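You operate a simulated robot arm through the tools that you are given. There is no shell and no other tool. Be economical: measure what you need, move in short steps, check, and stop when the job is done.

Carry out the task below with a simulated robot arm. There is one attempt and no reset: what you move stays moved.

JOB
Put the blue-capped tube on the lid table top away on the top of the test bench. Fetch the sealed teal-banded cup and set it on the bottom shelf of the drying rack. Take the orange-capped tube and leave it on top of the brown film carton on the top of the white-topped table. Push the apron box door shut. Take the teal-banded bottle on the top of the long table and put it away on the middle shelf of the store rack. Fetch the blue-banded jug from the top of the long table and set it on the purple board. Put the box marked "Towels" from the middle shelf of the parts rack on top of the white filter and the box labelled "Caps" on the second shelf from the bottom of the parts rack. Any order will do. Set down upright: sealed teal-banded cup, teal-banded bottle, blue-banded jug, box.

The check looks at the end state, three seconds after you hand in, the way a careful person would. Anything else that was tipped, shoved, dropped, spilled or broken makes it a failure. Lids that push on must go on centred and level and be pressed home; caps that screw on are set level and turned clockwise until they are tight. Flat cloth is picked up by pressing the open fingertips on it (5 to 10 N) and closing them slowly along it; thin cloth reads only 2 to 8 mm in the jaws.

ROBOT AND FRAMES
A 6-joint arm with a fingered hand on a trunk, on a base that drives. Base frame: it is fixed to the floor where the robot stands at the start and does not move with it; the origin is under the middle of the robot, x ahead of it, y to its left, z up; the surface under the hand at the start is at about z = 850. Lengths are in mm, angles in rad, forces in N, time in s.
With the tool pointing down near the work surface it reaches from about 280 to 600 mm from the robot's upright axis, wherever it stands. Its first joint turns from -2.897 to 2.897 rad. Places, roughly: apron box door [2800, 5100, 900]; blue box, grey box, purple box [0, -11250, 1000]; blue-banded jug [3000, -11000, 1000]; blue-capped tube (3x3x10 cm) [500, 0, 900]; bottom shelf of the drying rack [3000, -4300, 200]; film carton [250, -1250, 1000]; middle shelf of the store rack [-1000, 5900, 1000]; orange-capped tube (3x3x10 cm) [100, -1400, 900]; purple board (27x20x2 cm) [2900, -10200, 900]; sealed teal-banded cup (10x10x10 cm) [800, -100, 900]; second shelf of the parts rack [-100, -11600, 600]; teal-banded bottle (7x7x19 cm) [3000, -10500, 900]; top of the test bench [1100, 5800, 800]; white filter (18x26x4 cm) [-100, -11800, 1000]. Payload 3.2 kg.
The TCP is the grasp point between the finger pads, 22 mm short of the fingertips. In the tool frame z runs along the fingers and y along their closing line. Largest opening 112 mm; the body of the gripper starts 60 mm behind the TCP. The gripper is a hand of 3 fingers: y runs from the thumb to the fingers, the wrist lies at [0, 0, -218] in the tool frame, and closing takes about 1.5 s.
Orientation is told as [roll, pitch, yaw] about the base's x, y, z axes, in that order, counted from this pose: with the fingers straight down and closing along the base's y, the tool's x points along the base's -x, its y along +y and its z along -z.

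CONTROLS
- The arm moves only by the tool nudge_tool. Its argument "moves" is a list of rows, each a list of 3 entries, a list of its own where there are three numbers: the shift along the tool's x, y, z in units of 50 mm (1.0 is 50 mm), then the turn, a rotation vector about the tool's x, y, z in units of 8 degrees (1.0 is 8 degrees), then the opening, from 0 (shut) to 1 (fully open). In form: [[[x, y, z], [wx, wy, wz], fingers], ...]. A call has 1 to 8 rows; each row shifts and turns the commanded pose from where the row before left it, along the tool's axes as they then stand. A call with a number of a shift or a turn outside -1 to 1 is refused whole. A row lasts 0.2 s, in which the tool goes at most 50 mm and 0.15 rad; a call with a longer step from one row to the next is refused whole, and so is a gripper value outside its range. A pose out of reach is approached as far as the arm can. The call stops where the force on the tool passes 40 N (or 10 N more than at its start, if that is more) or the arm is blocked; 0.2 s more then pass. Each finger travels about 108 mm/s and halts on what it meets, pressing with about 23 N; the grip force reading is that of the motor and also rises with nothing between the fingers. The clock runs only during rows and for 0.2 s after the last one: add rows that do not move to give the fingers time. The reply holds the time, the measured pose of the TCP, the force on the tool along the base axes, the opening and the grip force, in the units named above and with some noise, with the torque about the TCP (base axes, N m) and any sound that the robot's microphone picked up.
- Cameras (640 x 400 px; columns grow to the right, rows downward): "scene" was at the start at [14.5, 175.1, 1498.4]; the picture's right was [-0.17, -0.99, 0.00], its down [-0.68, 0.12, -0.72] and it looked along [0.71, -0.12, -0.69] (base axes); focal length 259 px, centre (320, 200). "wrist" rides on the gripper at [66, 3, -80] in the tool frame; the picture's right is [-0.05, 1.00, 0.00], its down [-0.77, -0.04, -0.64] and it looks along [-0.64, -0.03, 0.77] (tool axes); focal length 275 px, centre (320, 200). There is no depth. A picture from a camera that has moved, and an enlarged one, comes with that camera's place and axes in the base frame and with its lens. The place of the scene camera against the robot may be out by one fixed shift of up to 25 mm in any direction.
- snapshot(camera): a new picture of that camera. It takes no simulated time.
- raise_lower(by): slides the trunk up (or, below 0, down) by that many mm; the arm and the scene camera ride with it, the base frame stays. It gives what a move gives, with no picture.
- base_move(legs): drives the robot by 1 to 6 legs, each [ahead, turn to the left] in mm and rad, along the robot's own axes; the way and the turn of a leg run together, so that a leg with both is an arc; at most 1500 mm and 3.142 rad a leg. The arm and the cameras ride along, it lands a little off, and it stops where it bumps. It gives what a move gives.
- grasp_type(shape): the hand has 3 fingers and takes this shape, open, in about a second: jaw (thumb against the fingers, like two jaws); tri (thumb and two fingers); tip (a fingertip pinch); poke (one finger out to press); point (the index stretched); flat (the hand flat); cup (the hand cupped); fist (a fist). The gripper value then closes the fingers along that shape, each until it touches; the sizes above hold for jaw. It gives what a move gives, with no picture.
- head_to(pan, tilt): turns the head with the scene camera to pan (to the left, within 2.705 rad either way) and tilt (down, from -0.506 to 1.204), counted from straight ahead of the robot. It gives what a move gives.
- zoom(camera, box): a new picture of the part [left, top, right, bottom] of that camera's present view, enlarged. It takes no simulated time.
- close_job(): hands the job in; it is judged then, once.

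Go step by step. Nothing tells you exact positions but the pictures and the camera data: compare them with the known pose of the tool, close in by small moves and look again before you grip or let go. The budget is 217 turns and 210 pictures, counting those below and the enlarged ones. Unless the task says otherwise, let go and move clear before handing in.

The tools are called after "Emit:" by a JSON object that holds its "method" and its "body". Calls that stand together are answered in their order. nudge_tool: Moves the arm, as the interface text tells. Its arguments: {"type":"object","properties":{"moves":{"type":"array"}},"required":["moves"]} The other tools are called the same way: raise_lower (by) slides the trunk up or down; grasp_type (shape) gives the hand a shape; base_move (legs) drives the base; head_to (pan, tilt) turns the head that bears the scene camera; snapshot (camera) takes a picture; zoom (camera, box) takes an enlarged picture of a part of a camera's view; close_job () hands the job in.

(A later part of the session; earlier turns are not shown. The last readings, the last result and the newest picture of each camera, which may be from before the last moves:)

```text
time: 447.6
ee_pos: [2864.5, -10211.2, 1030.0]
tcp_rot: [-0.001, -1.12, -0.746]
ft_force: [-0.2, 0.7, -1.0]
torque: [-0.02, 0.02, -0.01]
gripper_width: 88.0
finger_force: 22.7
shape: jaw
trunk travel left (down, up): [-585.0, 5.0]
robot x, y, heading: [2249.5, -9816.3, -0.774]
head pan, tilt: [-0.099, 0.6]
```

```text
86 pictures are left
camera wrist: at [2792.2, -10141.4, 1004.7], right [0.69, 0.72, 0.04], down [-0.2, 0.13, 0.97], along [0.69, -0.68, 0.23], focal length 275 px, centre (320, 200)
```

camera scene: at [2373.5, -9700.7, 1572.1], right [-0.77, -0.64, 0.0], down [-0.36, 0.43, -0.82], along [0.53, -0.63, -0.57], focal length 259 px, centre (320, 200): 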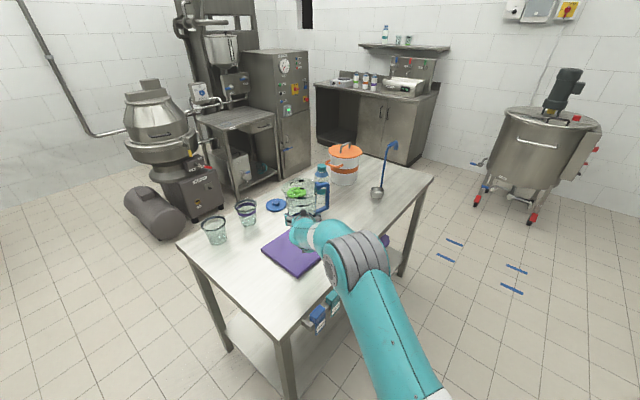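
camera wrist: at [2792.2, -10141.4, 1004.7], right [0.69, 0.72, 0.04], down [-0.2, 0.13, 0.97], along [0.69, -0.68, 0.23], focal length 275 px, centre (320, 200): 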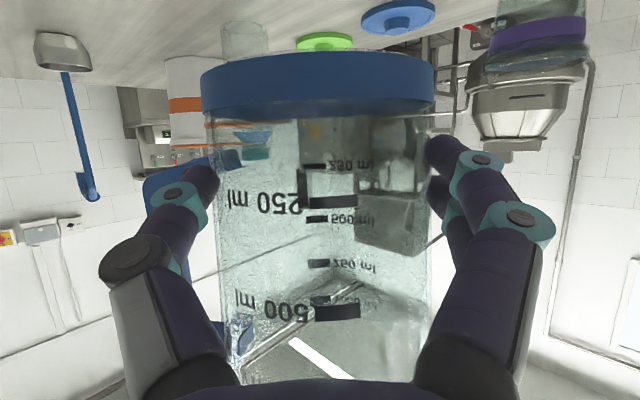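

Emit:
{"method": "raise_lower", "body": {"by": -98}}

Emit:
{"method": "snapshot", "body": {"camera": "wrist"}}

Emit:
{"method": "zoom", "body": {"camera": "scene", "box": [230, 140, 400, 290]}}

```text
time: 448.9
ee_pos: [2863.1, -10210.9, 932.1]
tcp_rot: [-0.001, -1.119, -0.745]
ft_force: [0.6, -0.3, -0.6]
torque: [0.01, -0.01, -0.01]
gripper_width: 87.9
finger_force: 22.8
shape: jaw
trunk travel left (down, up): [-487.0, 103.0]
robot x, y, heading: [2253.2, -9819.6, -0.772]
head pan, tilt: [-0.099, 0.6]
```

```text
85 pictures are left
camera wrist: at [2791.7, -10141.1, 907.1], right [0.69, 0.72, 0.04], down [-0.2, 0.13, 0.97], along [0.69, -0.68, 0.23], focal length 275 px, centre (320, 200)
```

wrist: 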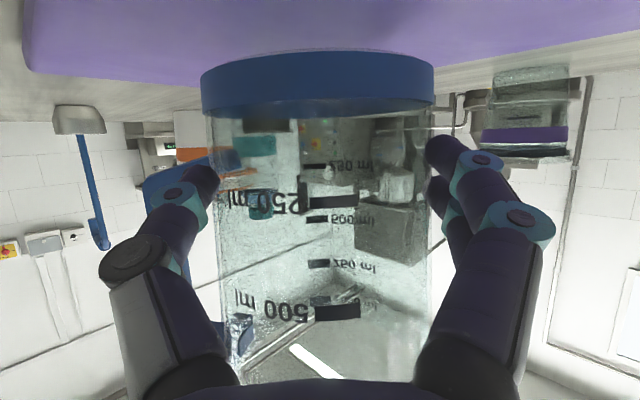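

```text
2.67 times, centred on (315, 215) of scene
camera zoom: at [2372.7, -9700.1, 1474.2], right [-0.77, -0.64, 0.0], down [-0.36, 0.43, -0.83], along [0.53, -0.63, -0.56], focal length 690 px, centre (333, 160)
```

zoom: 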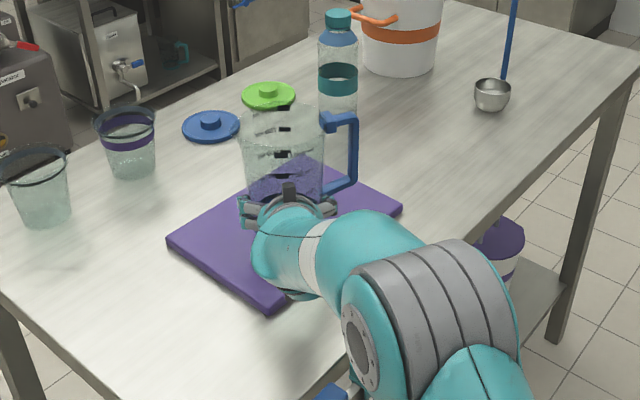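

Emit:
{"method": "nudge_tool", "body": {"moves": [[[0.18, 0, 0.087], [0, 0, 0], 0.5], [[0, 0, 0], [0, 0, 0], 0.5]]}}

Emit:
{"method": "nudge_tool", "body": {"moves": [[[0.054, 0, 0.026], [0, 0, 0], 0.5], [[0, 0, 0], [0, 0, 0], 0.5]]}}

```text
time: 449.5
ee_pos: [2863.5, -10210.0, 920.9]
tcp_rot: [0.001, -1.119, -0.748]
ft_force: [0.1, 0.1, -0.7]
torque: [0.0, 0.01, 0.01]
gripper_width: 88.1
finger_force: 22.5
shape: jaw
trunk travel left (down, up): [-487.0, 103.0]
robot x, y, heading: [2247.7, -9813.8, -0.775]
head pan, tilt: [-0.099, 0.6]
```

```text
time: 450.1
ee_pos: [2864.0, -10210.9, 918.0]
tcp_rot: [-0.003, -1.119, -0.744]
ft_force: [0.4, -0.1, -0.5]
torque: [-0.01, 0.05, -0.02]
gripper_width: 87.6
finger_force: 22.7
shape: jaw
trunk travel left (down, up): [-487.0, 103.0]
robot x, y, heading: [2250.5, -9810.9, -0.771]
head pan, tilt: [-0.099, 0.6]
```

Emit:
{"method": "nudge_tool", "body": {"moves": [[[0.045, 0, 0.022], [0, 0, 0], 0.5], [[0, 0, 0], [0, 0, 0], 0.5]]}}

```text
time: 450.7
ee_pos: [2862.8, -10211.4, 916.8]
tcp_rot: [0.002, -1.119, -0.747]
ft_force: [-0.5, 0.0, -0.8]
torque: [0.04, 0.01, 0.02]
gripper_width: 88.2
finger_force: 22.6
shape: jaw
trunk travel left (down, up): [-487.0, 103.0]
robot x, y, heading: [2250.2, -9812.9, -0.776]
head pan, tilt: [-0.099, 0.6]
```

Emit:
{"method": "nudge_tool", "body": {"moves": [[[0.045, 0, 0.022], [0, 0, 0], 0.5], [[0, 0, 0], [0, 0, 0], 0.5]]}}

```text
time: 451.3
ee_pos: [2863.3, -10210.7, 913.6]
tcp_rot: [-0.001, -1.119, -0.745]
ft_force: [-0.2, 0.2, -0.5]
torque: [-0.01, 0.02, 0.0]
gripper_width: 88.0
finger_force: 22.6
shape: jaw
trunk travel left (down, up): [-487.0, 103.0]
robot x, y, heading: [2250.9, -9815.9, -0.773]
head pan, tilt: [-0.099, 0.6]
```

Emit:
{"method": "nudge_tool", "body": {"moves": [[[0.045, 0, 0.022], [0, 0, 0], 0.5], [[0, 0, 0], [0, 0, 0], 0.5]]}}

Emit:
{"method": "snapshot", "body": {"camera": "wrist"}}

```text
time: 451.9
ee_pos: [2862.7, -10210.3, 912.5]
tcp_rot: [-0.001, -1.122, -0.748]
ft_force: [0.9, -0.2, 7.7]
torque: [-0.07, -0.06, 0.05]
gripper_width: 87.9
finger_force: 23.4
shape: jaw
trunk travel left (down, up): [-487.0, 103.0]
robot x, y, heading: [2250.3, -9818.6, -0.775]
head pan, tilt: [-0.099, 0.6]
```

```text
83 pictures are left
camera wrist: at [2791.7, -10141.0, 888.0], right [0.69, 0.72, 0.04], down [-0.2, 0.14, 0.97], along [0.69, -0.68, 0.24], focal length 275 px, centre (320, 200)
```

wrist: 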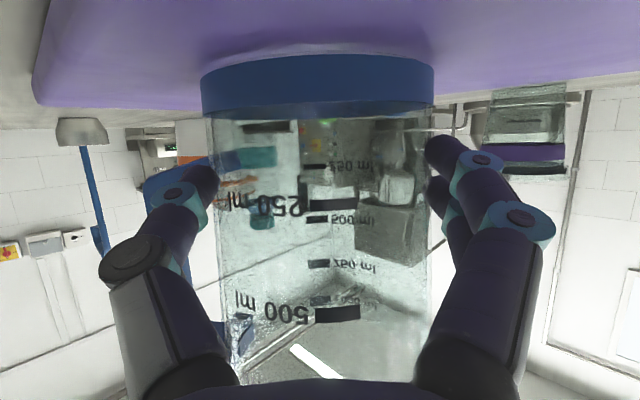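

Touchdown on the board. I open the fingers slowly and check.

Emit:
{"method": "nudge_tool", "body": {"moves": [[[0, 0, 0], [0, 0, 0], 0.8], [[0, 0, 0], [0, 0, 0], 0.84], [[0, 0, 0], [0, 0, 0], 0.9], [[0, 0, 0], [0, 0, 0], 1], [[0, 0, 0], [0, 0, 0], 1]]}}

Emit:
{"method": "snapshot", "body": {"camera": "wrist"}}

```text
time: 453.1
ee_pos: [2863.5, -10211.0, 910.9]
tcp_rot: [0.0, -1.117, -0.746]
ft_force: [0.4, -0.2, 0.1]
torque: [0.03, -0.01, -0.01]
gripper_width: 111.9
finger_force: 0.1
shape: jaw
trunk travel left (down, up): [-487.0, 103.0]
robot x, y, heading: [2248.1, -9812.0, -0.775]
head pan, tilt: [-0.099, 0.6]
```

```text
82 pictures are left
camera wrist: at [2791.9, -10141.0, 886.6], right [0.69, 0.72, 0.04], down [-0.2, 0.13, 0.97], along [0.69, -0.68, 0.23], focal length 275 px, centre (320, 200)
```

wrist: 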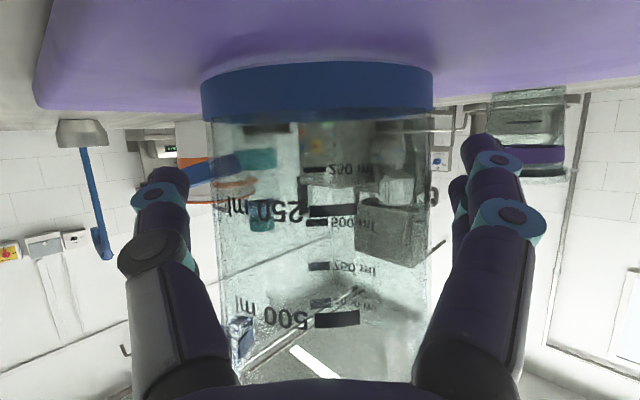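

Emit:
{"method": "nudge_tool", "body": {"moves": [[[0.1, 0, -0.2], [0, 0, 0], 1], [[0.2, 0, -0.42], [0, 0, 0], 1], [[0.2, 0, -0.42], [0, 0, 0], 1], [[0.2, 0, -0.42], [0, 0, 0], 1]]}}

Emit:
{"method": "base_move", "body": {"legs": [[-300, 0]]}}

Emit:
{"method": "zoom", "body": {"camera": "scene", "box": [180, 100, 420, 260]}}

```text
time: 454.1
ee_pos: [2804.2, -10155.1, 913.0]
tcp_rot: [-0.001, -1.119, -0.746]
ft_force: [0.7, -0.1, 0.4]
torque: [0.03, 0.02, -0.03]
gripper_width: 111.9
finger_force: 0.0
shape: jaw
trunk travel left (down, up): [-487.0, 103.0]
robot x, y, heading: [2248.4, -9815.3, -0.776]
head pan, tilt: [-0.099, 0.6]
```

```text
time: 456.2
ee_pos: [2588.1, -9944.3, 912.3]
tcp_rot: [-0.001, -1.119, -0.744]
ft_force: [1.1, 0.6, 1.4]
torque: [0.02, -0.02, 0.01]
gripper_width: 111.8
finger_force: 0.1
shape: jaw
trunk travel left (down, up): [-487.0, 103.0]
robot x, y, heading: [2034.1, -9606.1, -0.78]
head pan, tilt: [-0.099, 0.6]
```

```text
2.50 times, centred on (300, 180) of scene
camera zoom: at [2156.3, -9488.3, 1474.1], right [-0.77, -0.64, 0.0], down [-0.36, 0.43, -0.83], along [0.53, -0.63, -0.56], focal length 646 px, centre (370, 250)
```

zoom: 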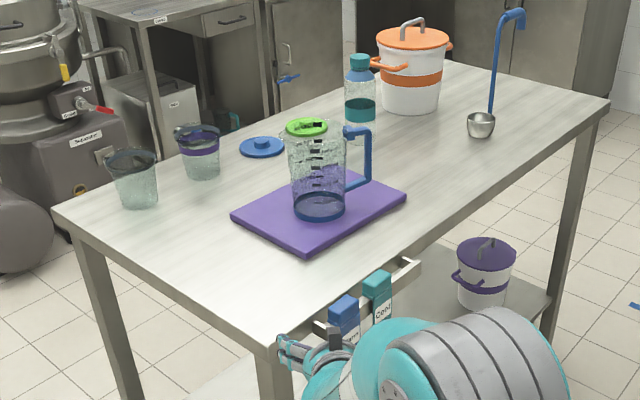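

The jug stands on the purple board. Now I go to the parts rack to look at the boxes.

Emit:
{"method": "base_move", "body": {"legs": [[-80, 0], [0, -1.43], [870, 0], [870, 0], [0, -0.934]]}}

Emit:
{"method": "head_to", "body": {"pan": 0.25, "tilt": 0.3}}

Emit:
{"method": "snapshot", "body": {"camera": "scene"}}

```text
time: 471.5
ee_pos: [310.7, -11076.7, 913.6]
tcp_rot: [0.0, -1.118, -3.12]
ft_force: [-0.4, 0.4, 0.2]
torque: [-0.02, 0.0, 0.0]
gripper_width: 111.8
finger_force: 0.2
shape: jaw
trunk travel left (down, up): [-487.0, 103.0]
robot x, y, heading: [946.9, -10932.9, 3.134]
head pan, tilt: [-0.099, 0.6]
```

```text
time: 472.4
ee_pos: [310.4, -11077.8, 911.2]
tcp_rot: [0.0, -1.119, -3.118]
ft_force: [0.1, 0.3, 0.1]
torque: [-0.01, 0.0, -0.02]
gripper_width: 111.7
finger_force: 0.2
shape: jaw
trunk travel left (down, up): [-487.0, 103.0]
robot x, y, heading: [946.1, -10935.0, 3.138]
head pan, tilt: [0.25, 0.3]
```

```text
80 pictures are left
camera scene: at [907.5, -11101.5, 1501.6], right [-0.24, 0.97, 0.0], down [0.29, 0.07, -0.96], along [-0.93, -0.23, -0.3], focal length 259 px, centre (320, 200)
```

scene: 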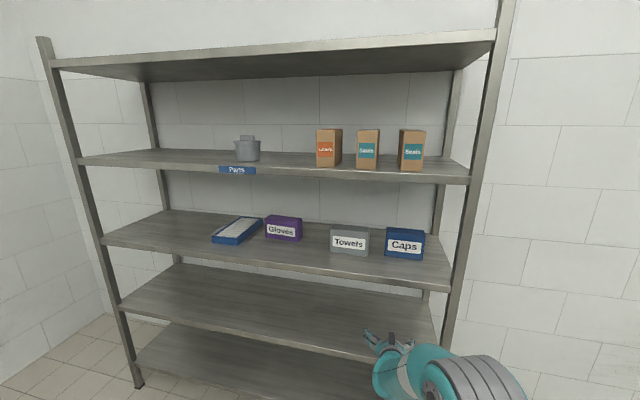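

Emit:
{"method": "zoom", "body": {"camera": "scene", "box": [190, 180, 450, 340]}}

Emit:
{"method": "snapshot", "body": {"camera": "wrist"}}

```text
2.46 times, centred on (320, 260) of scene
camera zoom: at [907.5, -11101.5, 1501.6], right [-0.24, 0.97, 0.0], down [0.29, 0.07, -0.96], along [-0.93, -0.23, -0.3], focal length 636 px, centre (320, 52)
```

zoom: 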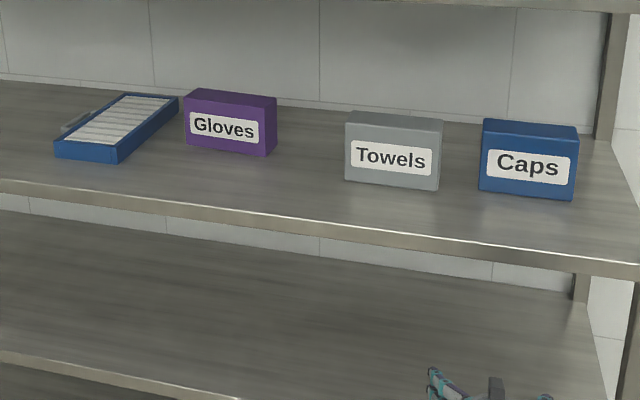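

```text
78 pictures are left
camera wrist: at [412.8, -11079.0, 887.7], right [0.0, -1.0, 0.04], down [0.23, 0.04, 0.97], along [-0.97, 0.01, 0.23], focal length 275 px, centre (320, 200)
```

wrist: 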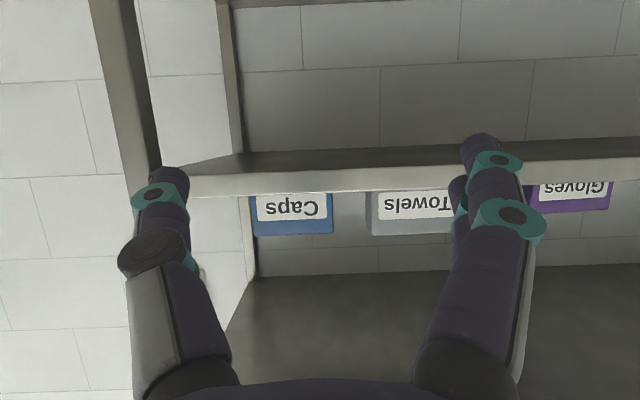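

The middle shelf holds filter, Gloves, Towels and Caps. I zoom further to measure the boxes, since how deep they are decides the grip.

Emit:
{"method": "raise_lower", "body": {"by": 100}}

Emit:
{"method": "zoom", "body": {"camera": "scene", "box": [320, 225, 440, 300]}}

Emit:
{"method": "zoom", "body": {"camera": "scene", "box": [200, 215, 320, 290]}}

```text
time: 473.7
ee_pos: [311.2, -11077.8, 1010.8]
tcp_rot: [0.0, -1.118, -3.117]
ft_force: [0.9, -0.5, -1.3]
torque: [-0.01, -0.02, 0.0]
gripper_width: 111.8
finger_force: 0.1
shape: jaw
trunk travel left (down, up): [-587.0, 3.0]
robot x, y, heading: [943.5, -10939.1, 3.134]
head pan, tilt: [0.25, 0.3]
```

```text
5.33 times, centred on (380, 262) of scene
camera zoom: at [907.4, -11101.7, 1601.6], right [-0.24, 0.97, 0.0], down [0.29, 0.07, -0.96], along [-0.93, -0.23, -0.3], focal length 1379 px, centre (0, -133)
```

zoom: 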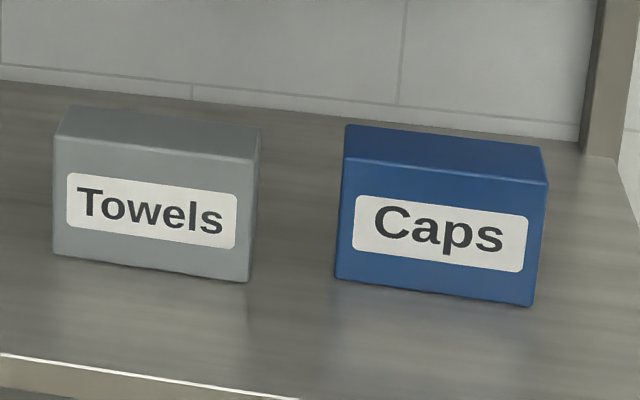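

```text
5.33 times, centred on (260, 252) of scene
camera zoom: at [907.4, -11101.7, 1601.6], right [-0.24, 0.97, 0.0], down [0.29, 0.07, -0.96], along [-0.93, -0.23, -0.3], focal length 1379 px, centre (640, -80)
```

zoom: 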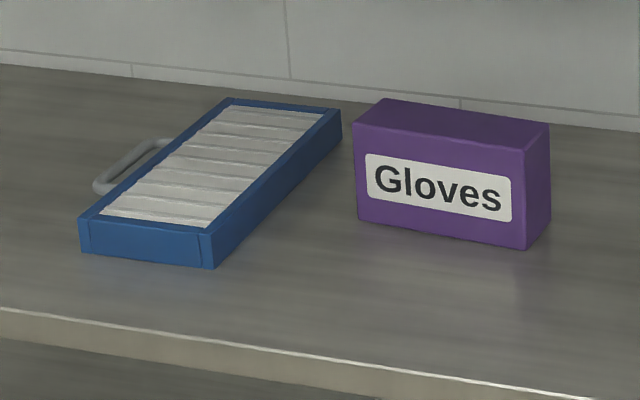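

Towels box: about x −131…−75, y −11301…−11139, top z≈1058; the filter is at x −280…−33, y −11847…−11717. The shelf above leaves limited headroom, so I will grip the box front-to-back with the hand tilted about 55° sideways. First I set up that hand attitude in open space.

Emit:
{"method": "nudge_tool", "body": {"moves": [[[0, 0, -0.8], [0, 0, 0], 1], [[0, 0, -0.8], [0, 0, 0], 1], [[0, 0, -0.8], [0, 0, 0], 1], [[0, 0, 0], [0, 1, 0], 1], [[0, 0, 0], [0, 1, 0], 1], [[0, 0, 0], [0, 1, 0], 1], [[0, 0, 0], [0, 1, 0], 1], [[0, 0, 0], [0, 1, 0], 1]]}}

Emit:
{"method": "nudge_tool", "body": {"moves": [[[0, 0, 0], [0, 1, 0], 1], [[0, 0, 0], [0, 1, 0], 1], [[0, 0, 0], [0, 1, 0], 1], [[0, 0, 0], [0, 0, 1], 1], [[0, 0, 0], [0, 0, 1], 1], [[0, 0, 0], [0, 0, 1], 1], [[0, 0, 0], [0, 0, 1], 1], [[0, 0, 0], [0, 0, 1], 1]]}}

Emit:
{"method": "nudge_tool", "body": {"moves": [[[0, 0, 0], [0, 0, 1], 1], [[0, 0, 0], [0, 0, 1], 1], [[0, 0, 0], [0, 0, 1], 1], [[0, 0, 0], [0, 0, 1], 1], [[0, 0, 0], [0, 0, 1], 1], [[0, 0, 0], [0, 0, 1], 1], [[0, 0, 0], [0, 0, 0.4], 1]]}}

Emit:
{"method": "nudge_tool", "body": {"moves": [[[0, 0, 0], [0, 1, 0], 1], [[0, 0, 0], [0, 1, 0], 1], [[0, 0, 0], [0, 1, 0], 1], [[0, 0, 0], [0, 1, 0], 1], [[0, 0, 0], [0, 1, 0], 1], [[0, 0, 0], [0, 1, 0], 1], [[0, 0, 0], [0, 0.9, 0], 1]]}}

Emit:
{"method": "snapshot", "body": {"camera": "scene"}}

```text
time: 475.5
ee_pos: [418.5, -11070.8, 1064.4]
tcp_rot: [-0.013, -0.477, -3.124]
ft_force: [0.0, -0.1, 0.7]
torque: [-0.01, 0.02, 0.0]
gripper_width: 111.9
finger_force: 0.0
shape: jaw
out of reach, approached as far as the arm can: row 6
trunk travel left (down, up): [-587.0, 3.0]
robot x, y, heading: [950.7, -10938.0, 3.14]
head pan, tilt: [0.25, 0.3]
```

```text
time: 477.3
ee_pos: [419.6, -11071.0, 1064.9]
tcp_rot: [0.029, -0.052, 2.452]
ft_force: [-0.3, -0.7, 0.2]
torque: [-0.01, 0.04, -0.01]
gripper_width: 112.1
finger_force: 0.0
shape: jaw
trunk travel left (down, up): [-587.0, 3.0]
robot x, y, heading: [944.9, -10935.6, 3.134]
head pan, tilt: [0.25, 0.3]
```

```text
time: 478.9
ee_pos: [418.0, -11070.7, 1065.0]
tcp_rot: [0.06, -0.011, 1.559]
ft_force: [0.1, 0.1, 0.5]
torque: [0.01, 0.01, -0.02]
gripper_width: 111.7
finger_force: 0.1
shape: jaw
trunk travel left (down, up): [-587.0, 3.0]
robot x, y, heading: [944.3, -10934.7, 3.139]
head pan, tilt: [0.25, 0.3]
```

```text
time: 480.5
ee_pos: [418.0, -11070.2, 1065.4]
tcp_rot: [0.105, 0.952, 1.649]
ft_force: [0.1, 0.4, 0.1]
torque: [-0.01, -0.01, -0.02]
gripper_width: 111.8
finger_force: 0.2
shape: jaw
trunk travel left (down, up): [-587.0, 3.0]
robot x, y, heading: [943.9, -10938.4, 3.139]
head pan, tilt: [0.25, 0.3]
```

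```text
75 pictures are left
camera scene: at [907.2, -11101.3, 1601.7], right [-0.24, 0.97, 0.0], down [0.29, 0.07, -0.96], along [-0.93, -0.23, -0.3], focal length 259 px, centre (320, 200)
```

scene: 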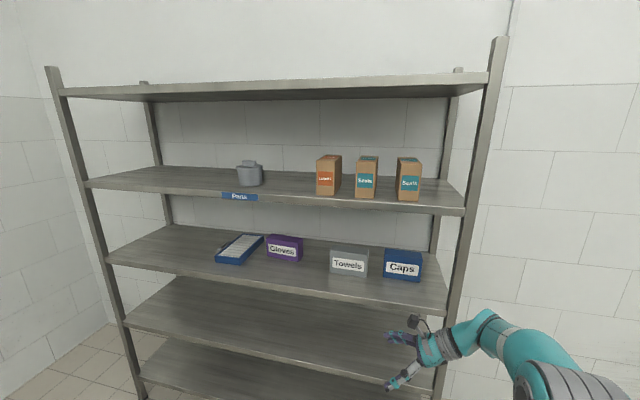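

Emit:
{"method": "nudge_tool", "body": {"moves": [[[0.49, 0, -0.34], [0.27, 0, 0.34], 1], [[0, 0, 0], [0, 0, 0], 1]]}}

Emit:
{"method": "base_move", "body": {"legs": [[0, 1.57], [150, 0], [0, -1.57], [250, 0]]}}

Emit:
{"method": "snapshot", "body": {"camera": "scene"}}

Emit:
{"method": "snapshot", "body": {"camera": "wrist"}}

```text
time: 481.1
ee_pos: [419.1, -11070.8, 1095.7]
tcp_rot: [0.0, 0.956, 1.564]
ft_force: [0.5, 0.3, 0.9]
torque: [0.0, -0.01, -0.01]
gripper_width: 111.9
finger_force: 0.0
shape: jaw
trunk travel left (down, up): [-587.0, 3.0]
robot x, y, heading: [944.6, -10938.8, 3.136]
head pan, tilt: [0.25, 0.3]
```

```text
time: 491.5
ee_pos: [168.4, -11226.9, 1095.3]
tcp_rot: [-0.002, 0.953, 1.574]
ft_force: [-0.7, -0.2, -0.2]
torque: [-0.02, 0.0, 0.03]
gripper_width: 111.7
finger_force: 0.1
shape: jaw
trunk travel left (down, up): [-587.0, 3.0]
robot x, y, heading: [694.0, -11086.6, -3.142]
head pan, tilt: [0.25, 0.3]
```

```text
74 pictures are left
camera scene: at [656.9, -11252.1, 1601.6], right [-0.25, 0.97, 0.0], down [0.29, 0.07, -0.96], along [-0.92, -0.24, -0.3], focal length 259 px, centre (320, 200)
```

scene: 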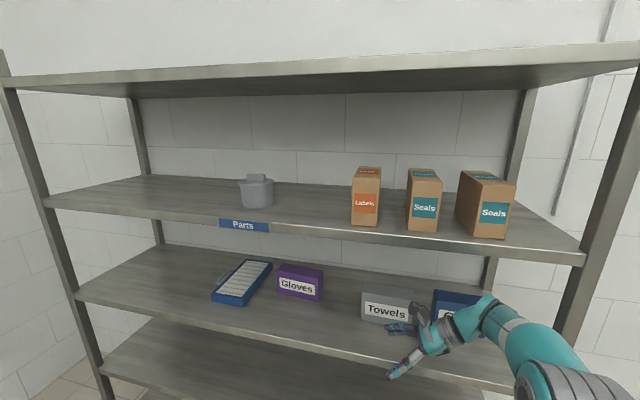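

```text
73 pictures are left
camera wrist: at [166.1, -11201.0, 1194.8], right [-1.0, 0.02, -0.04], down [0.03, 0.96, -0.26], along [0.03, -0.26, -0.96], focal length 275 px, centre (320, 200)
```

wrist: 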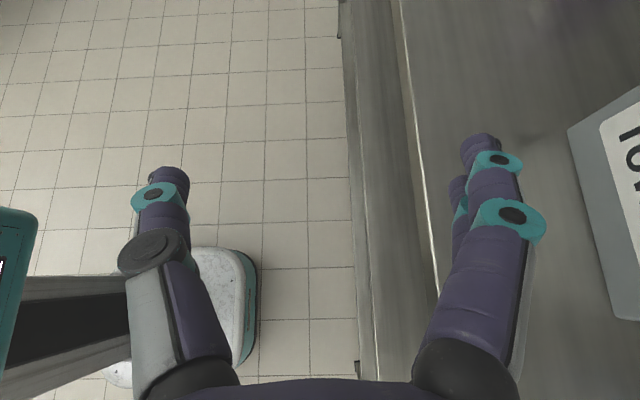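

The wrist camera now looks straight down and puts the Towels box at y −11329…−11162, front face x≈−60. I raise the hand slightly and drive in over it.

Emit:
{"method": "nudge_tool", "body": {"moves": [[[0.21, 0, -0.15], [0, 0, 0], 1], [[0, 0, 0], [0, 0, 0], 1]]}}

Emit:
{"method": "base_move", "body": {"legs": [[150, 0]]}}

Emit:
{"method": "snapshot", "body": {"camera": "wrist"}}

Emit:
{"method": "snapshot", "body": {"camera": "scene"}}

```text
time: 492.1
ee_pos: [170.5, -11227.1, 1107.5]
tcp_rot: [-0.001, 0.954, 1.574]
ft_force: [0.3, -0.2, -0.7]
torque: [-0.04, -0.02, 0.0]
gripper_width: 111.9
finger_force: 0.2
shape: jaw
trunk travel left (down, up): [-587.0, 3.0]
robot x, y, heading: [697.3, -11084.6, -3.144]
head pan, tilt: [0.25, 0.3]
```

```text
time: 493.5
ee_pos: [17.3, -11227.0, 1107.3]
tcp_rot: [-0.003, 0.954, 1.573]
ft_force: [0.0, -0.2, 0.0]
torque: [0.0, 0.01, 0.03]
gripper_width: 111.8
finger_force: 0.0
shape: jaw
trunk travel left (down, up): [-587.0, 3.0]
robot x, y, heading: [541.7, -11085.7, -3.144]
head pan, tilt: [0.25, 0.3]
```

```text
72 pictures are left
camera wrist: at [14.6, -11201.2, 1207.7], right [-1.0, 0.02, -0.04], down [0.03, 0.96, -0.26], along [0.03, -0.26, -0.96], focal length 275 px, centre (320, 200)
```

wrist: 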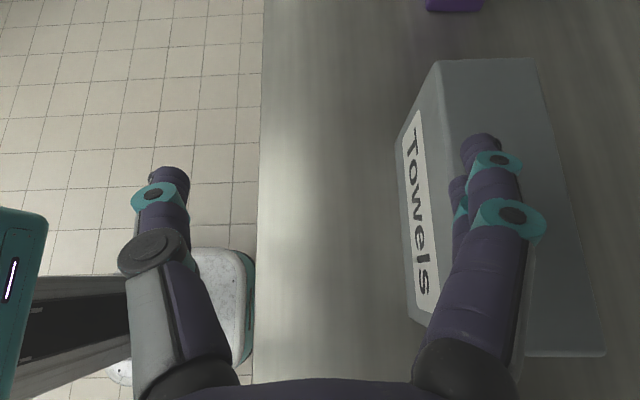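

```text
71 pictures are left
camera scene: at [505.4, -11252.8, 1601.6], right [-0.25, 0.97, 0.0], down [0.29, 0.07, -0.95], along [-0.92, -0.24, -0.3], focal length 259 px, centre (320, 200)
```

scene: 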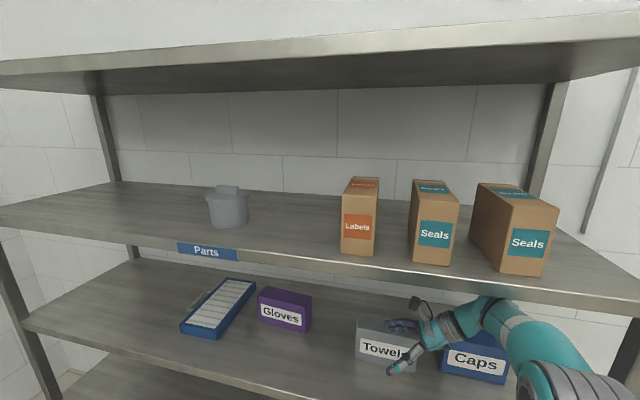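

Box refined: x −107…−50, y −11326…−11165, top z≈1073. I go in another 95 mm at a slightly higher level.

Emit:
{"method": "nudge_tool", "body": {"moves": [[[0.13, 0, -0.09], [0, 0, 0], 1], [[0, 0, 0], [0, 0, 0], 1]]}}

Emit:
{"method": "base_move", "body": {"legs": [[95, 0]]}}

Emit:
{"method": "snapshot", "body": {"camera": "wrist"}}

Emit:
{"method": "snapshot", "body": {"camera": "scene"}}

```text
time: 494.1
ee_pos: [17.9, -11226.5, 1116.3]
tcp_rot: [-0.001, 0.952, 1.575]
ft_force: [-0.1, 0.7, 0.0]
torque: [-0.01, -0.05, -0.03]
gripper_width: 111.7
finger_force: 0.1
shape: jaw
trunk travel left (down, up): [-587.0, 3.0]
robot x, y, heading: [544.1, -11089.4, -3.139]
head pan, tilt: [0.25, 0.3]
```

```text
time: 495.4
ee_pos: [-17.9, -11243.2, 1055.4]
tcp_rot: [-0.751, 0.819, 0.956]
ft_force: [0.6, -0.6, 1.4]
torque: [0.15, 0.09, -0.01]
gripper_width: 111.8
finger_force: 0.1
shape: jaw
trunk travel left (down, up): [-587.0, 3.0]
robot x, y, heading: [451.6, -11084.8, 3.146]
head pan, tilt: [0.25, 0.3]
stopped in leg 1: the robot was blocked; the commanded pose is now the measured one
```

```text
70 pictures are left
camera wrist: at [-66.0, -11214.9, 1142.5], right [-0.87, 0.04, -0.5], down [0.18, 0.96, -0.23], along [0.47, -0.29, -0.84], focal length 275 px, centre (320, 200)
```

wrist: 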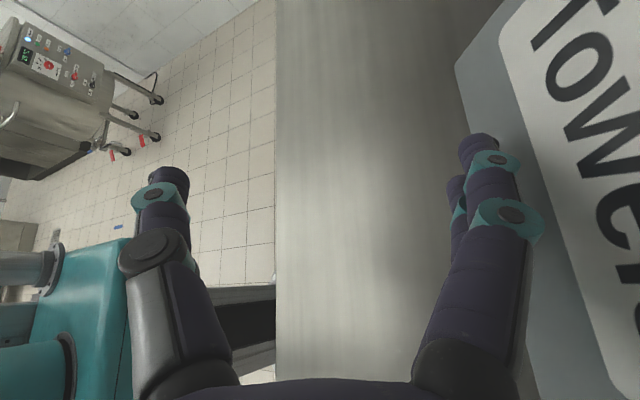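

```text
69 pictures are left
camera scene: at [514.6, -11255.1, 1609.4], right [-0.25, 0.97, 0.02], down [0.23, 0.07, -0.97], along [-0.94, -0.24, -0.24], focal length 259 px, centre (320, 200)
```

scene: 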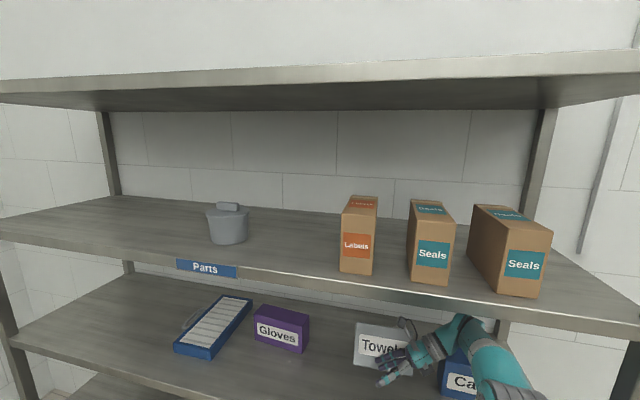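

The arm struck the shelf above and was deflected. I back straight out and assess.

Emit:
{"method": "base_move", "body": {"legs": [[-200, 0]]}}

Emit:
{"method": "snapshot", "body": {"camera": "scene"}}

Emit:
{"method": "snapshot", "body": {"camera": "wrist"}}

```text
time: 496.1
ee_pos: [-81.0, -11242.6, 1016.2]
tcp_rot: [-0.782, 0.82, 0.938]
ft_force: [0.5, -0.1, -0.6]
torque: [0.01, 0.02, -0.06]
gripper_width: 111.7
finger_force: 0.1
shape: jaw
trunk travel left (down, up): [-587.0, 3.0]
robot x, y, heading: [459.2, -11084.5, -3.139]
head pan, tilt: [0.25, 0.3]
stopped in leg 1: the robot was blocked; the commanded pose is now the measured one
```

```text
68 pictures are left
camera scene: at [426.4, -11253.0, 1600.8], right [-0.25, 0.97, 0.0], down [0.28, 0.07, -0.96], along [-0.93, -0.24, -0.29], focal length 259 px, centre (320, 200)
```

scene: 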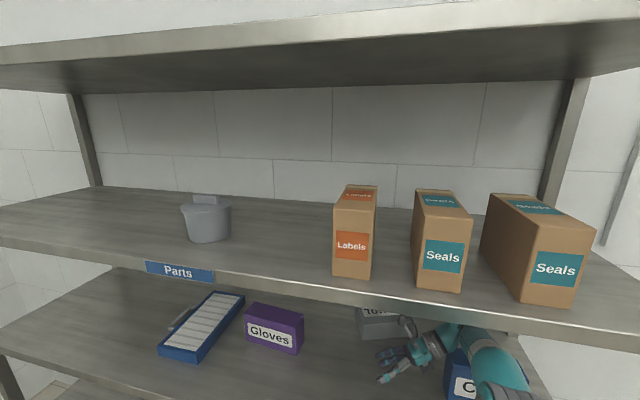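

```text
67 pictures are left
camera wrist: at [-131.1, -11213.5, 1102.4], right [-0.86, 0.03, -0.51], down [0.18, 0.95, -0.24], along [0.48, -0.3, -0.82], focal length 275 px, centre (320, 200)
```

wrist: 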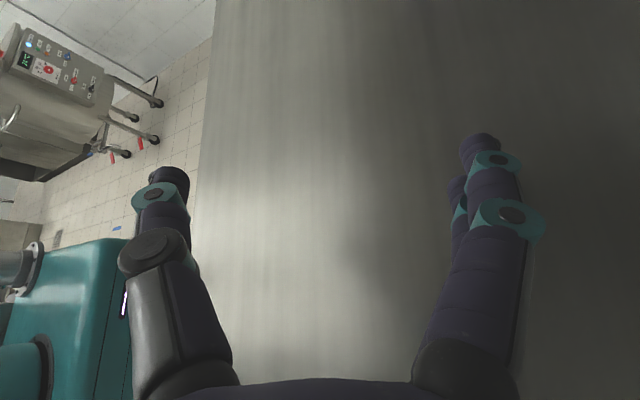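

Emit:
{"method": "zoom", "body": {"camera": "scene", "box": [330, 270, 560, 400]}}

```text
2.78 times, centred on (445, 335) of scene
camera zoom: at [426.4, -11253.0, 1600.8], right [-0.25, 0.97, 0.0], down [0.28, 0.07, -0.96], along [-0.93, -0.24, -0.29], focal length 720 px, centre (-28, -176)
```

zoom: 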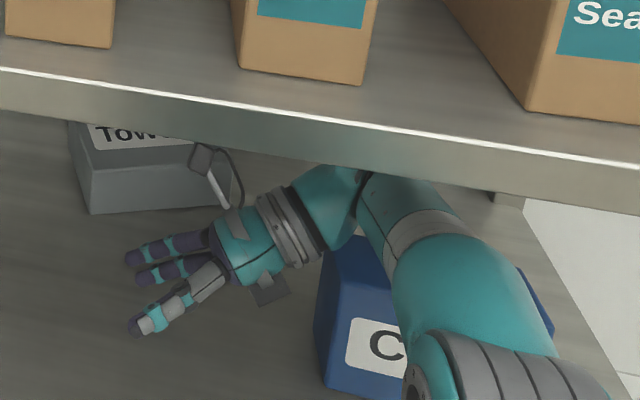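

The Towels box was knocked onto its back and the wrist is low over the Caps box. There is no force on the hand now; I raise it a little before backing out.

Emit:
{"method": "nudge_tool", "body": {"moves": [[[0.18, -0.12, -0.12], [0, 0, 0], 1], [[0.18, -0.12, -0.12], [0, 0, 0], 1], [[0.18, -0.12, -0.12], [0, 0, 0], 1], [[0, 0, 0], [0, 0, 0], 1]]}}

Emit:
{"method": "snapshot", "body": {"camera": "scene"}}

```text
time: 497.1
ee_pos: [-84.0, -11243.5, 1052.9]
tcp_rot: [-0.788, 0.82, 0.934]
ft_force: [0.2, 0.5, -0.7]
torque: [0.01, 0.0, 0.0]
gripper_width: 111.8
finger_force: 0.3
shape: jaw
trunk travel left (down, up): [-587.0, 3.0]
robot x, y, heading: [456.3, -11083.3, -3.137]
head pan, tilt: [0.25, 0.3]
```

```text
65 pictures are left
camera scene: at [421.9, -11252.9, 1601.6], right [-0.25, 0.97, 0.0], down [0.29, 0.07, -0.96], along [-0.93, -0.24, -0.3], focal length 259 px, centre (320, 200)
```

scene: 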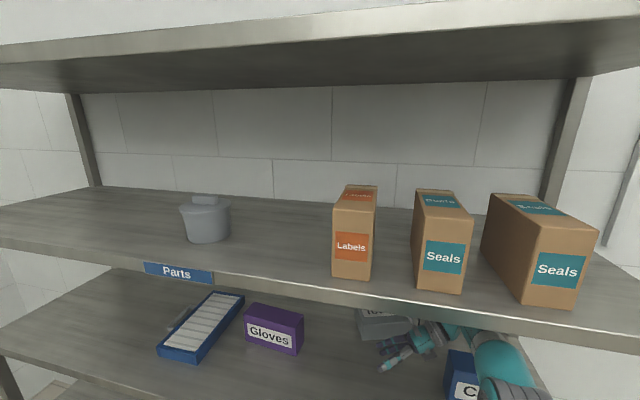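

Now I back out slowly with the base.

Emit:
{"method": "base_move", "body": {"legs": [[-60, 0]]}}

Emit:
{"method": "snapshot", "body": {"camera": "scene"}}

```text
time: 498.1
ee_pos: [-23.0, -11242.1, 1053.4]
tcp_rot: [-0.787, 0.819, 0.935]
ft_force: [-0.5, 0.0, 0.3]
torque: [0.0, 0.03, -0.03]
gripper_width: 112.1
finger_force: 0.1
shape: jaw
trunk travel left (down, up): [-587.0, 3.0]
robot x, y, heading: [516.2, -11087.0, -3.137]
head pan, tilt: [0.25, 0.3]
```

```text
64 pictures are left
camera scene: at [482.8, -11252.8, 1601.7], right [-0.25, 0.97, 0.0], down [0.29, 0.07, -0.96], along [-0.93, -0.24, -0.29], focal length 259 px, centre (320, 200)
```

scene: 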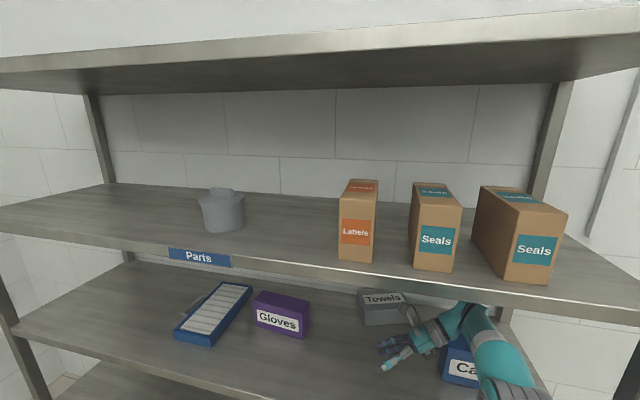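

It moves freely; I back out fully and inspect the shelf.

Emit:
{"method": "base_move", "body": {"legs": [[-330, 0]]}}

Emit:
{"method": "zoom", "body": {"camera": "scene", "box": [200, 200, 460, 340]}}

```text
time: 500.3
ee_pos: [307.3, -11241.6, 1052.2]
tcp_rot: [-0.786, 0.819, 0.933]
ft_force: [0.4, 0.3, -0.5]
torque: [-0.01, -0.01, 0.01]
gripper_width: 112.2
finger_force: 0.1
shape: jaw
trunk travel left (down, up): [-587.0, 3.0]
robot x, y, heading: [848.8, -11086.9, 3.143]
head pan, tilt: [0.25, 0.3]
```

```text
2.46 times, centred on (330, 270) of scene
camera zoom: at [813.0, -11252.4, 1601.7], right [-0.25, 0.97, 0.0], down [0.29, 0.07, -0.96], along [-0.93, -0.24, -0.3], focal length 636 px, centre (295, 28)
```

zoom: 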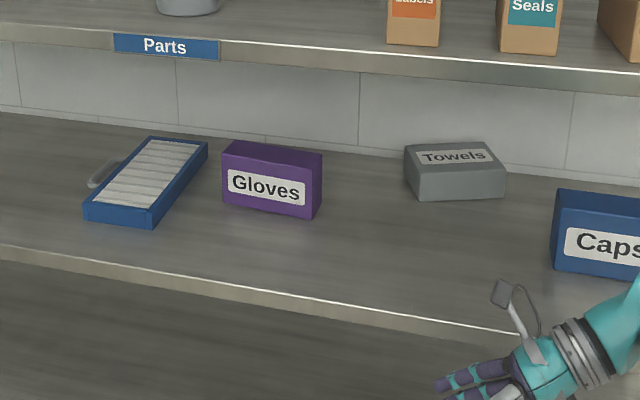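

Caps is still upright in place; Towels lies on its back, label up, slid to about x −206…−314. Plan: hook it from behind and pull it to the shelf's front edge, then regrip. I first bring the hand to a forward-tilted attitude.

Emit:
{"method": "nudge_tool", "body": {"moves": [[[0, 0, 0], [-0.041, -0.626, -0.726], 1], [[0, 0, 0], [-0.041, -0.626, -0.726], 0.5], [[0, 0, 0], [-0.041, -0.626, -0.726], 0], [[0, 0, 0], [-0.041, -0.626, -0.726], 0], [[0, 0, 0], [-0.041, -0.626, -0.726], 0], [[0, 0, 0], [-0.041, -0.626, -0.726], 0]]}}

Emit:
{"method": "nudge_tool", "body": {"moves": [[[0, 0, 0], [-0.041, -0.626, -0.726], 0], [[0, 0, 0], [-0.041, -0.626, -0.726], 0], [[0, 0, 0], [-0.041, -0.626, -0.726], 0], [[0, 0, 0], [-0.041, -0.626, -0.726], 0], [[0, 0, 0], [-0.041, -0.626, -0.726], 0], [[0, 0, 0], [-0.041, -0.626, -0.726], 0]]}}

Emit:
{"method": "nudge_tool", "body": {"moves": [[[0, 0, 0], [-0.041, -0.626, -0.726], 0], [[0, 0, 0], [-0.041, -0.626, -0.726], 0], [[0, 0, 0], [-0.041, -0.626, -0.726], 0], [[0, 0, 0], [-0.041, -0.626, -0.726], 0], [[0, 0, 0], [-0.041, -0.626, -0.726], 0], [[0, 0, 0], [-0.041, -0.626, -0.726], 0]]}}

```text
time: 501.7
ee_pos: [306.4, -11240.8, 1052.5]
tcp_rot: [-0.063, 0.563, 1.95]
ft_force: [0.8, -0.2, -0.1]
torque: [-0.02, -0.02, 0.01]
gripper_width: 0.0
finger_force: 22.8
shape: jaw
trunk travel left (down, up): [-587.0, 3.0]
robot x, y, heading: [851.8, -11084.7, 3.136]
head pan, tilt: [0.25, 0.3]
```

```text
time: 503.1
ee_pos: [307.5, -11241.5, 1053.5]
tcp_rot: [0.153, -0.009, 2.55]
ft_force: [0.4, 0.4, -0.5]
torque: [0.0, -0.01, -0.01]
gripper_width: 0.0
finger_force: 22.9
shape: jaw
trunk travel left (down, up): [-587.0, 3.0]
robot x, y, heading: [849.1, -11083.5, 3.146]
head pan, tilt: [0.25, 0.3]
```

```text
time: 504.5
ee_pos: [306.9, -11240.7, 1054.1]
tcp_rot: [0.003, -0.596, 3.138]
ft_force: [0.4, -0.8, 0.3]
torque: [0.0, -0.01, 0.01]
gripper_width: 0.1
finger_force: 23.2
shape: jaw
trunk travel left (down, up): [-587.0, 3.0]
robot x, y, heading: [850.3, -11084.8, 3.141]
head pan, tilt: [0.25, 0.3]
```

Emit:
{"method": "snapshot", "body": {"camera": "wrist"}}

```text
62 pictures are left
camera wrist: at [407.4, -11245.4, 1082.5], right [-0.04, -1.0, 0.03], down [-0.28, 0.04, 0.96], along [-0.96, 0.03, -0.28], focal length 275 px, centre (320, 200)
```

wrist: 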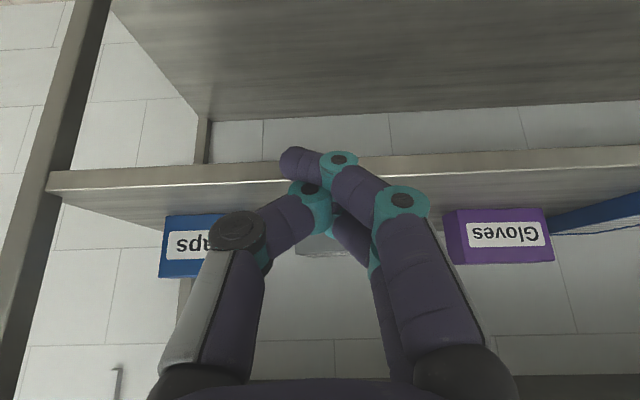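

The attitude is exact. I tilt a bit more, line the base up with the Towels box, and drive in with the closed hand above the lying box.

Emit:
{"method": "nudge_tool", "body": {"moves": [[[0, 0, 0], [0, -0.73, 0], 0], [[-0.1, 0, -0.1], [0, -0.73, 0], 0], [[0, 0, 0], [0, 0, 0], 0]]}}

Emit:
{"method": "base_move", "body": {"legs": [[0, 1.57], [142, 0], [0, -1.57], [300, 0]]}}

Emit:
{"method": "snapshot", "body": {"camera": "wrist"}}

Emit:
{"method": "snapshot", "body": {"camera": "scene"}}

```text
time: 505.3
ee_pos: [306.9, -11241.2, 1059.6]
tcp_rot: [0.003, -0.797, 3.134]
ft_force: [0.0, -0.5, -0.3]
torque: [0.01, 0.01, -0.01]
gripper_width: 0.0
finger_force: 23.0
shape: jaw
trunk travel left (down, up): [-587.0, 3.0]
robot x, y, heading: [850.2, -11084.8, 3.142]
head pan, tilt: [0.25, 0.3]
```

```text
time: 515.9
ee_pos: [6.4, -11388.1, 1059.1]
tcp_rot: [0.006, -0.795, 3.139]
ft_force: [0.1, 0.6, -0.3]
torque: [0.0, 0.0, 0.03]
gripper_width: 0.0
finger_force: 23.1
shape: jaw
trunk travel left (down, up): [-587.0, 3.0]
robot x, y, heading: [551.1, -11229.1, -3.141]
head pan, tilt: [0.25, 0.3]
```

```text
61 pictures are left
camera wrist: at [110.9, -11392.7, 1068.4], right [-0.03, -1.0, 0.04], down [-0.09, 0.04, 1.0], along [-1.0, 0.03, -0.09], focal length 275 px, centre (320, 200)
```

wrist: 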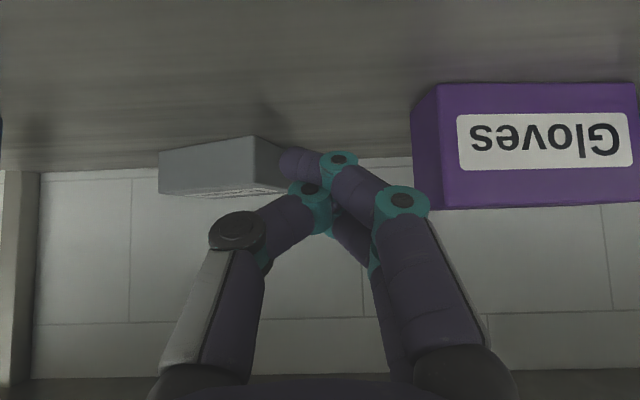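

```text
60 pictures are left
camera scene: at [512.4, -11397.1, 1601.6], right [-0.25, 0.97, 0.0], down [0.29, 0.07, -0.96], along [-0.92, -0.24, -0.3], focal length 259 px, centre (320, 200)
```

scene: 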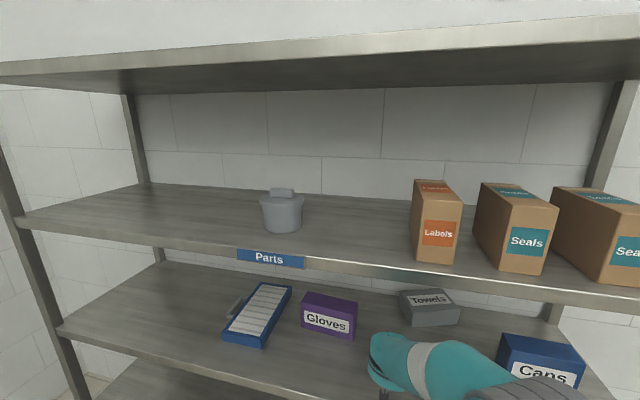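

The Towels box is yawed about 18°, back face near x −325. I shift the hand to y −11238 and drive in to x≈375 with the hand above it.

Emit:
{"method": "nudge_tool", "body": {"moves": [[[0, -0.75, 0], [0, 0, 0], 0], [[0, -0.75, 0], [0, 0, 0], 0], [[0, -0.75, 0], [0, 0, 0], 0], [[0, -0.75, 0], [0, 0, 0], 0], [[0, 0, 0], [0, 0, 0], 0]]}}

Emit:
{"method": "base_move", "body": {"legs": [[175, 0]]}}

Emit:
{"method": "snapshot", "body": {"camera": "wrist"}}

```text
time: 517.1
ee_pos: [5.9, -11244.0, 1061.2]
tcp_rot: [0.005, -0.798, 3.139]
ft_force: [-0.8, 0.4, -0.1]
torque: [-0.02, 0.0, 0.01]
gripper_width: 0.0
finger_force: 22.9
shape: jaw
out of reach, approached as far as the arm can: row 4
trunk travel left (down, up): [-587.0, 3.0]
robot x, y, heading: [551.0, -11230.8, -3.142]
head pan, tilt: [0.25, 0.3]
```

```text
time: 518.6
ee_pos: [-133.5, -11242.5, 1040.1]
tcp_rot: [0.007, -0.773, -3.138]
ft_force: [-3.7, 0.0, -0.7]
torque: [-0.05, -0.13, 0.05]
gripper_width: 0.0
finger_force: 23.1
shape: jaw
trunk travel left (down, up): [-587.0, 3.0]
robot x, y, heading: [396.6, -11232.4, -3.134]
head pan, tilt: [0.25, 0.3]
stopped in leg 1: the robot was blocked; the commanded pose is now the measured one
```

```text
59 pictures are left
camera wrist: at [-29.3, -11245.6, 1050.7], right [-0.03, -1.0, 0.04], down [-0.11, 0.04, 0.99], along [-0.99, 0.02, -0.11], focal length 275 px, centre (320, 200)
```

wrist: 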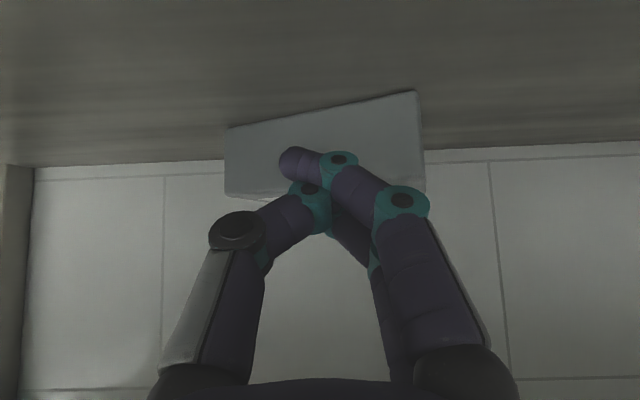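

The folded elbow hits the shelf above. I back out, extend the arm almost straight first, and then drive in.

Emit:
{"method": "base_move", "body": {"legs": [[-230, 0]]}}

Emit:
{"method": "nudge_tool", "body": {"moves": [[[-0.65, 0, 0.51], [0, -0.17, 0], 0], [[-0.65, 0, 0.51], [0, 0, 0], 0], [[-0.65, 0, 0.51], [0, 0, 0], 0], [[-0.65, 0, 0.51], [0, 0, 0], 0], [[-0.65, 0, 0.51], [0, 0, 0], 0], [[0, 0, 0], [0, 0, 0], 0]]}}

Emit:
{"method": "snapshot", "body": {"camera": "scene"}}

```text
time: 519.2
ee_pos: [-159.9, -11221.5, 997.0]
tcp_rot: [0.023, -0.769, 3.138]
ft_force: [1.4, -0.1, 0.1]
torque: [-0.05, 0.06, 0.01]
gripper_width: 0.0
finger_force: 23.0
shape: jaw
trunk travel left (down, up): [-587.0, 3.0]
robot x, y, heading: [397.9, -11230.9, -3.134]
head pan, tilt: [0.25, 0.3]
stopped in leg 1: the robot was blocked; the commanded pose is now the measured one
```

```text
time: 519.5
ee_pos: [-236.1, -11209.3, 959.3]
tcp_rot: [0.006, -0.688, 3.137]
ft_force: [-36.9, 0.5, 142.2]
torque: [1.28, -1.87, 0.74]
gripper_width: 0.0
finger_force: 22.7
shape: jaw
trunk travel left (down, up): [-587.0, 3.0]
robot x, y, heading: [397.9, -11229.3, -3.132]
head pan, tilt: [0.25, 0.3]
stopped in row 1: the arm was blocked; the commanded pose is now the measured one
```

```text
58 pictures are left
camera scene: at [442.8, -11399.8, 1612.5], right [-0.26, 0.97, 0.01], down [0.24, 0.08, -0.97], along [-0.94, -0.24, -0.25], focal length 259 px, centre (320, 200)
```

scene: 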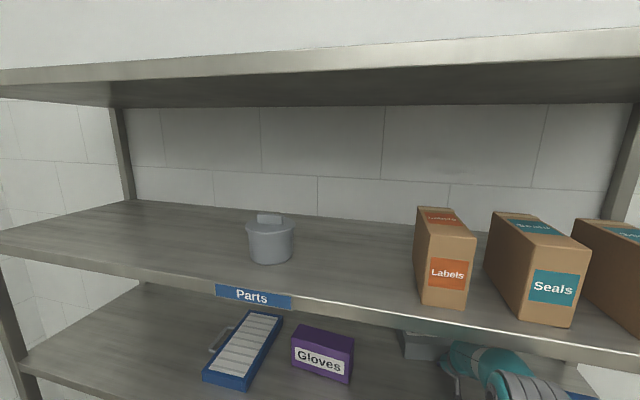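

The hand is now pressing down hard; I relieve it by moving up in small steps.

Emit:
{"method": "nudge_tool", "body": {"moves": [[[-0.13, 0, -0.155], [0, 0, 0], 0], [[-0.13, 0, -0.155], [0, 0, 0], 0], [[-0.13, 0, -0.155], [0, 0, 0], 0], [[0, 0, 0], [0, 0, 0], 0]]}}

Emit:
{"method": "snapshot", "body": {"camera": "scene"}}

```text
time: 519.9
ee_pos: [-220.9, -11210.7, 961.2]
tcp_rot: [0.096, -0.673, 3.009]
ft_force: [-46.7, 2.1, 128.9]
torque: [1.67, -1.24, 0.59]
gripper_width: 0.0
finger_force: 23.0
shape: jaw
trunk travel left (down, up): [-587.0, 3.0]
robot x, y, heading: [398.0, -11231.2, -3.128]
head pan, tilt: [0.25, 0.3]
stopped in row 1: the arm was blocked; the commanded pose is now the measured one
```

```text
57 pictures are left
camera scene: at [496.4, -11397.8, 1613.2], right [-0.26, 0.97, 0.02], down [0.2, 0.08, -0.98], along [-0.95, -0.24, -0.22], focal length 259 px, centre (320, 200)
```

scene: 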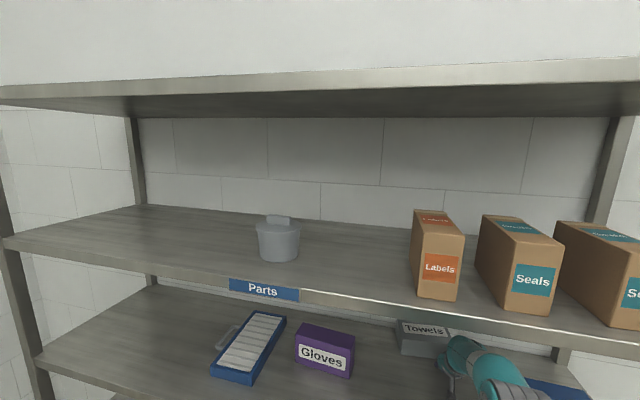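

Emit:
{"method": "base_move", "body": {"legs": [[-60, 0]]}}

Emit:
{"method": "snapshot", "body": {"camera": "scene"}}

```text
time: 520.6
ee_pos: [-220.8, -11216.1, 961.3]
tcp_rot: [0.223, -0.65, 2.834]
ft_force: [-38.3, -4.0, 137.7]
torque: [2.69, -2.17, 0.3]
gripper_width: 0.1
finger_force: 22.9
shape: jaw
trunk travel left (down, up): [-587.0, 3.0]
robot x, y, heading: [402.9, -11235.3, -3.133]
head pan, tilt: [0.25, 0.3]
stopped in leg 1: the robot was blocked; the commanded pose is now the measured one
```

```text
56 pictures are left
camera scene: at [547.3, -11396.6, 1614.3], right [-0.25, 0.97, 0.03], down [0.18, 0.07, -0.98], along [-0.95, -0.24, -0.19], focal length 259 px, centre (320, 200)
```

scene: 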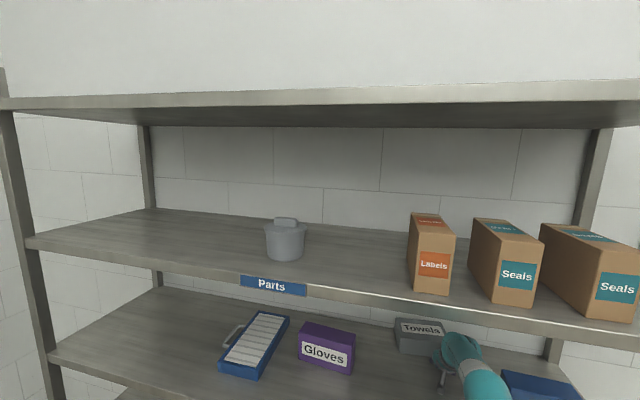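

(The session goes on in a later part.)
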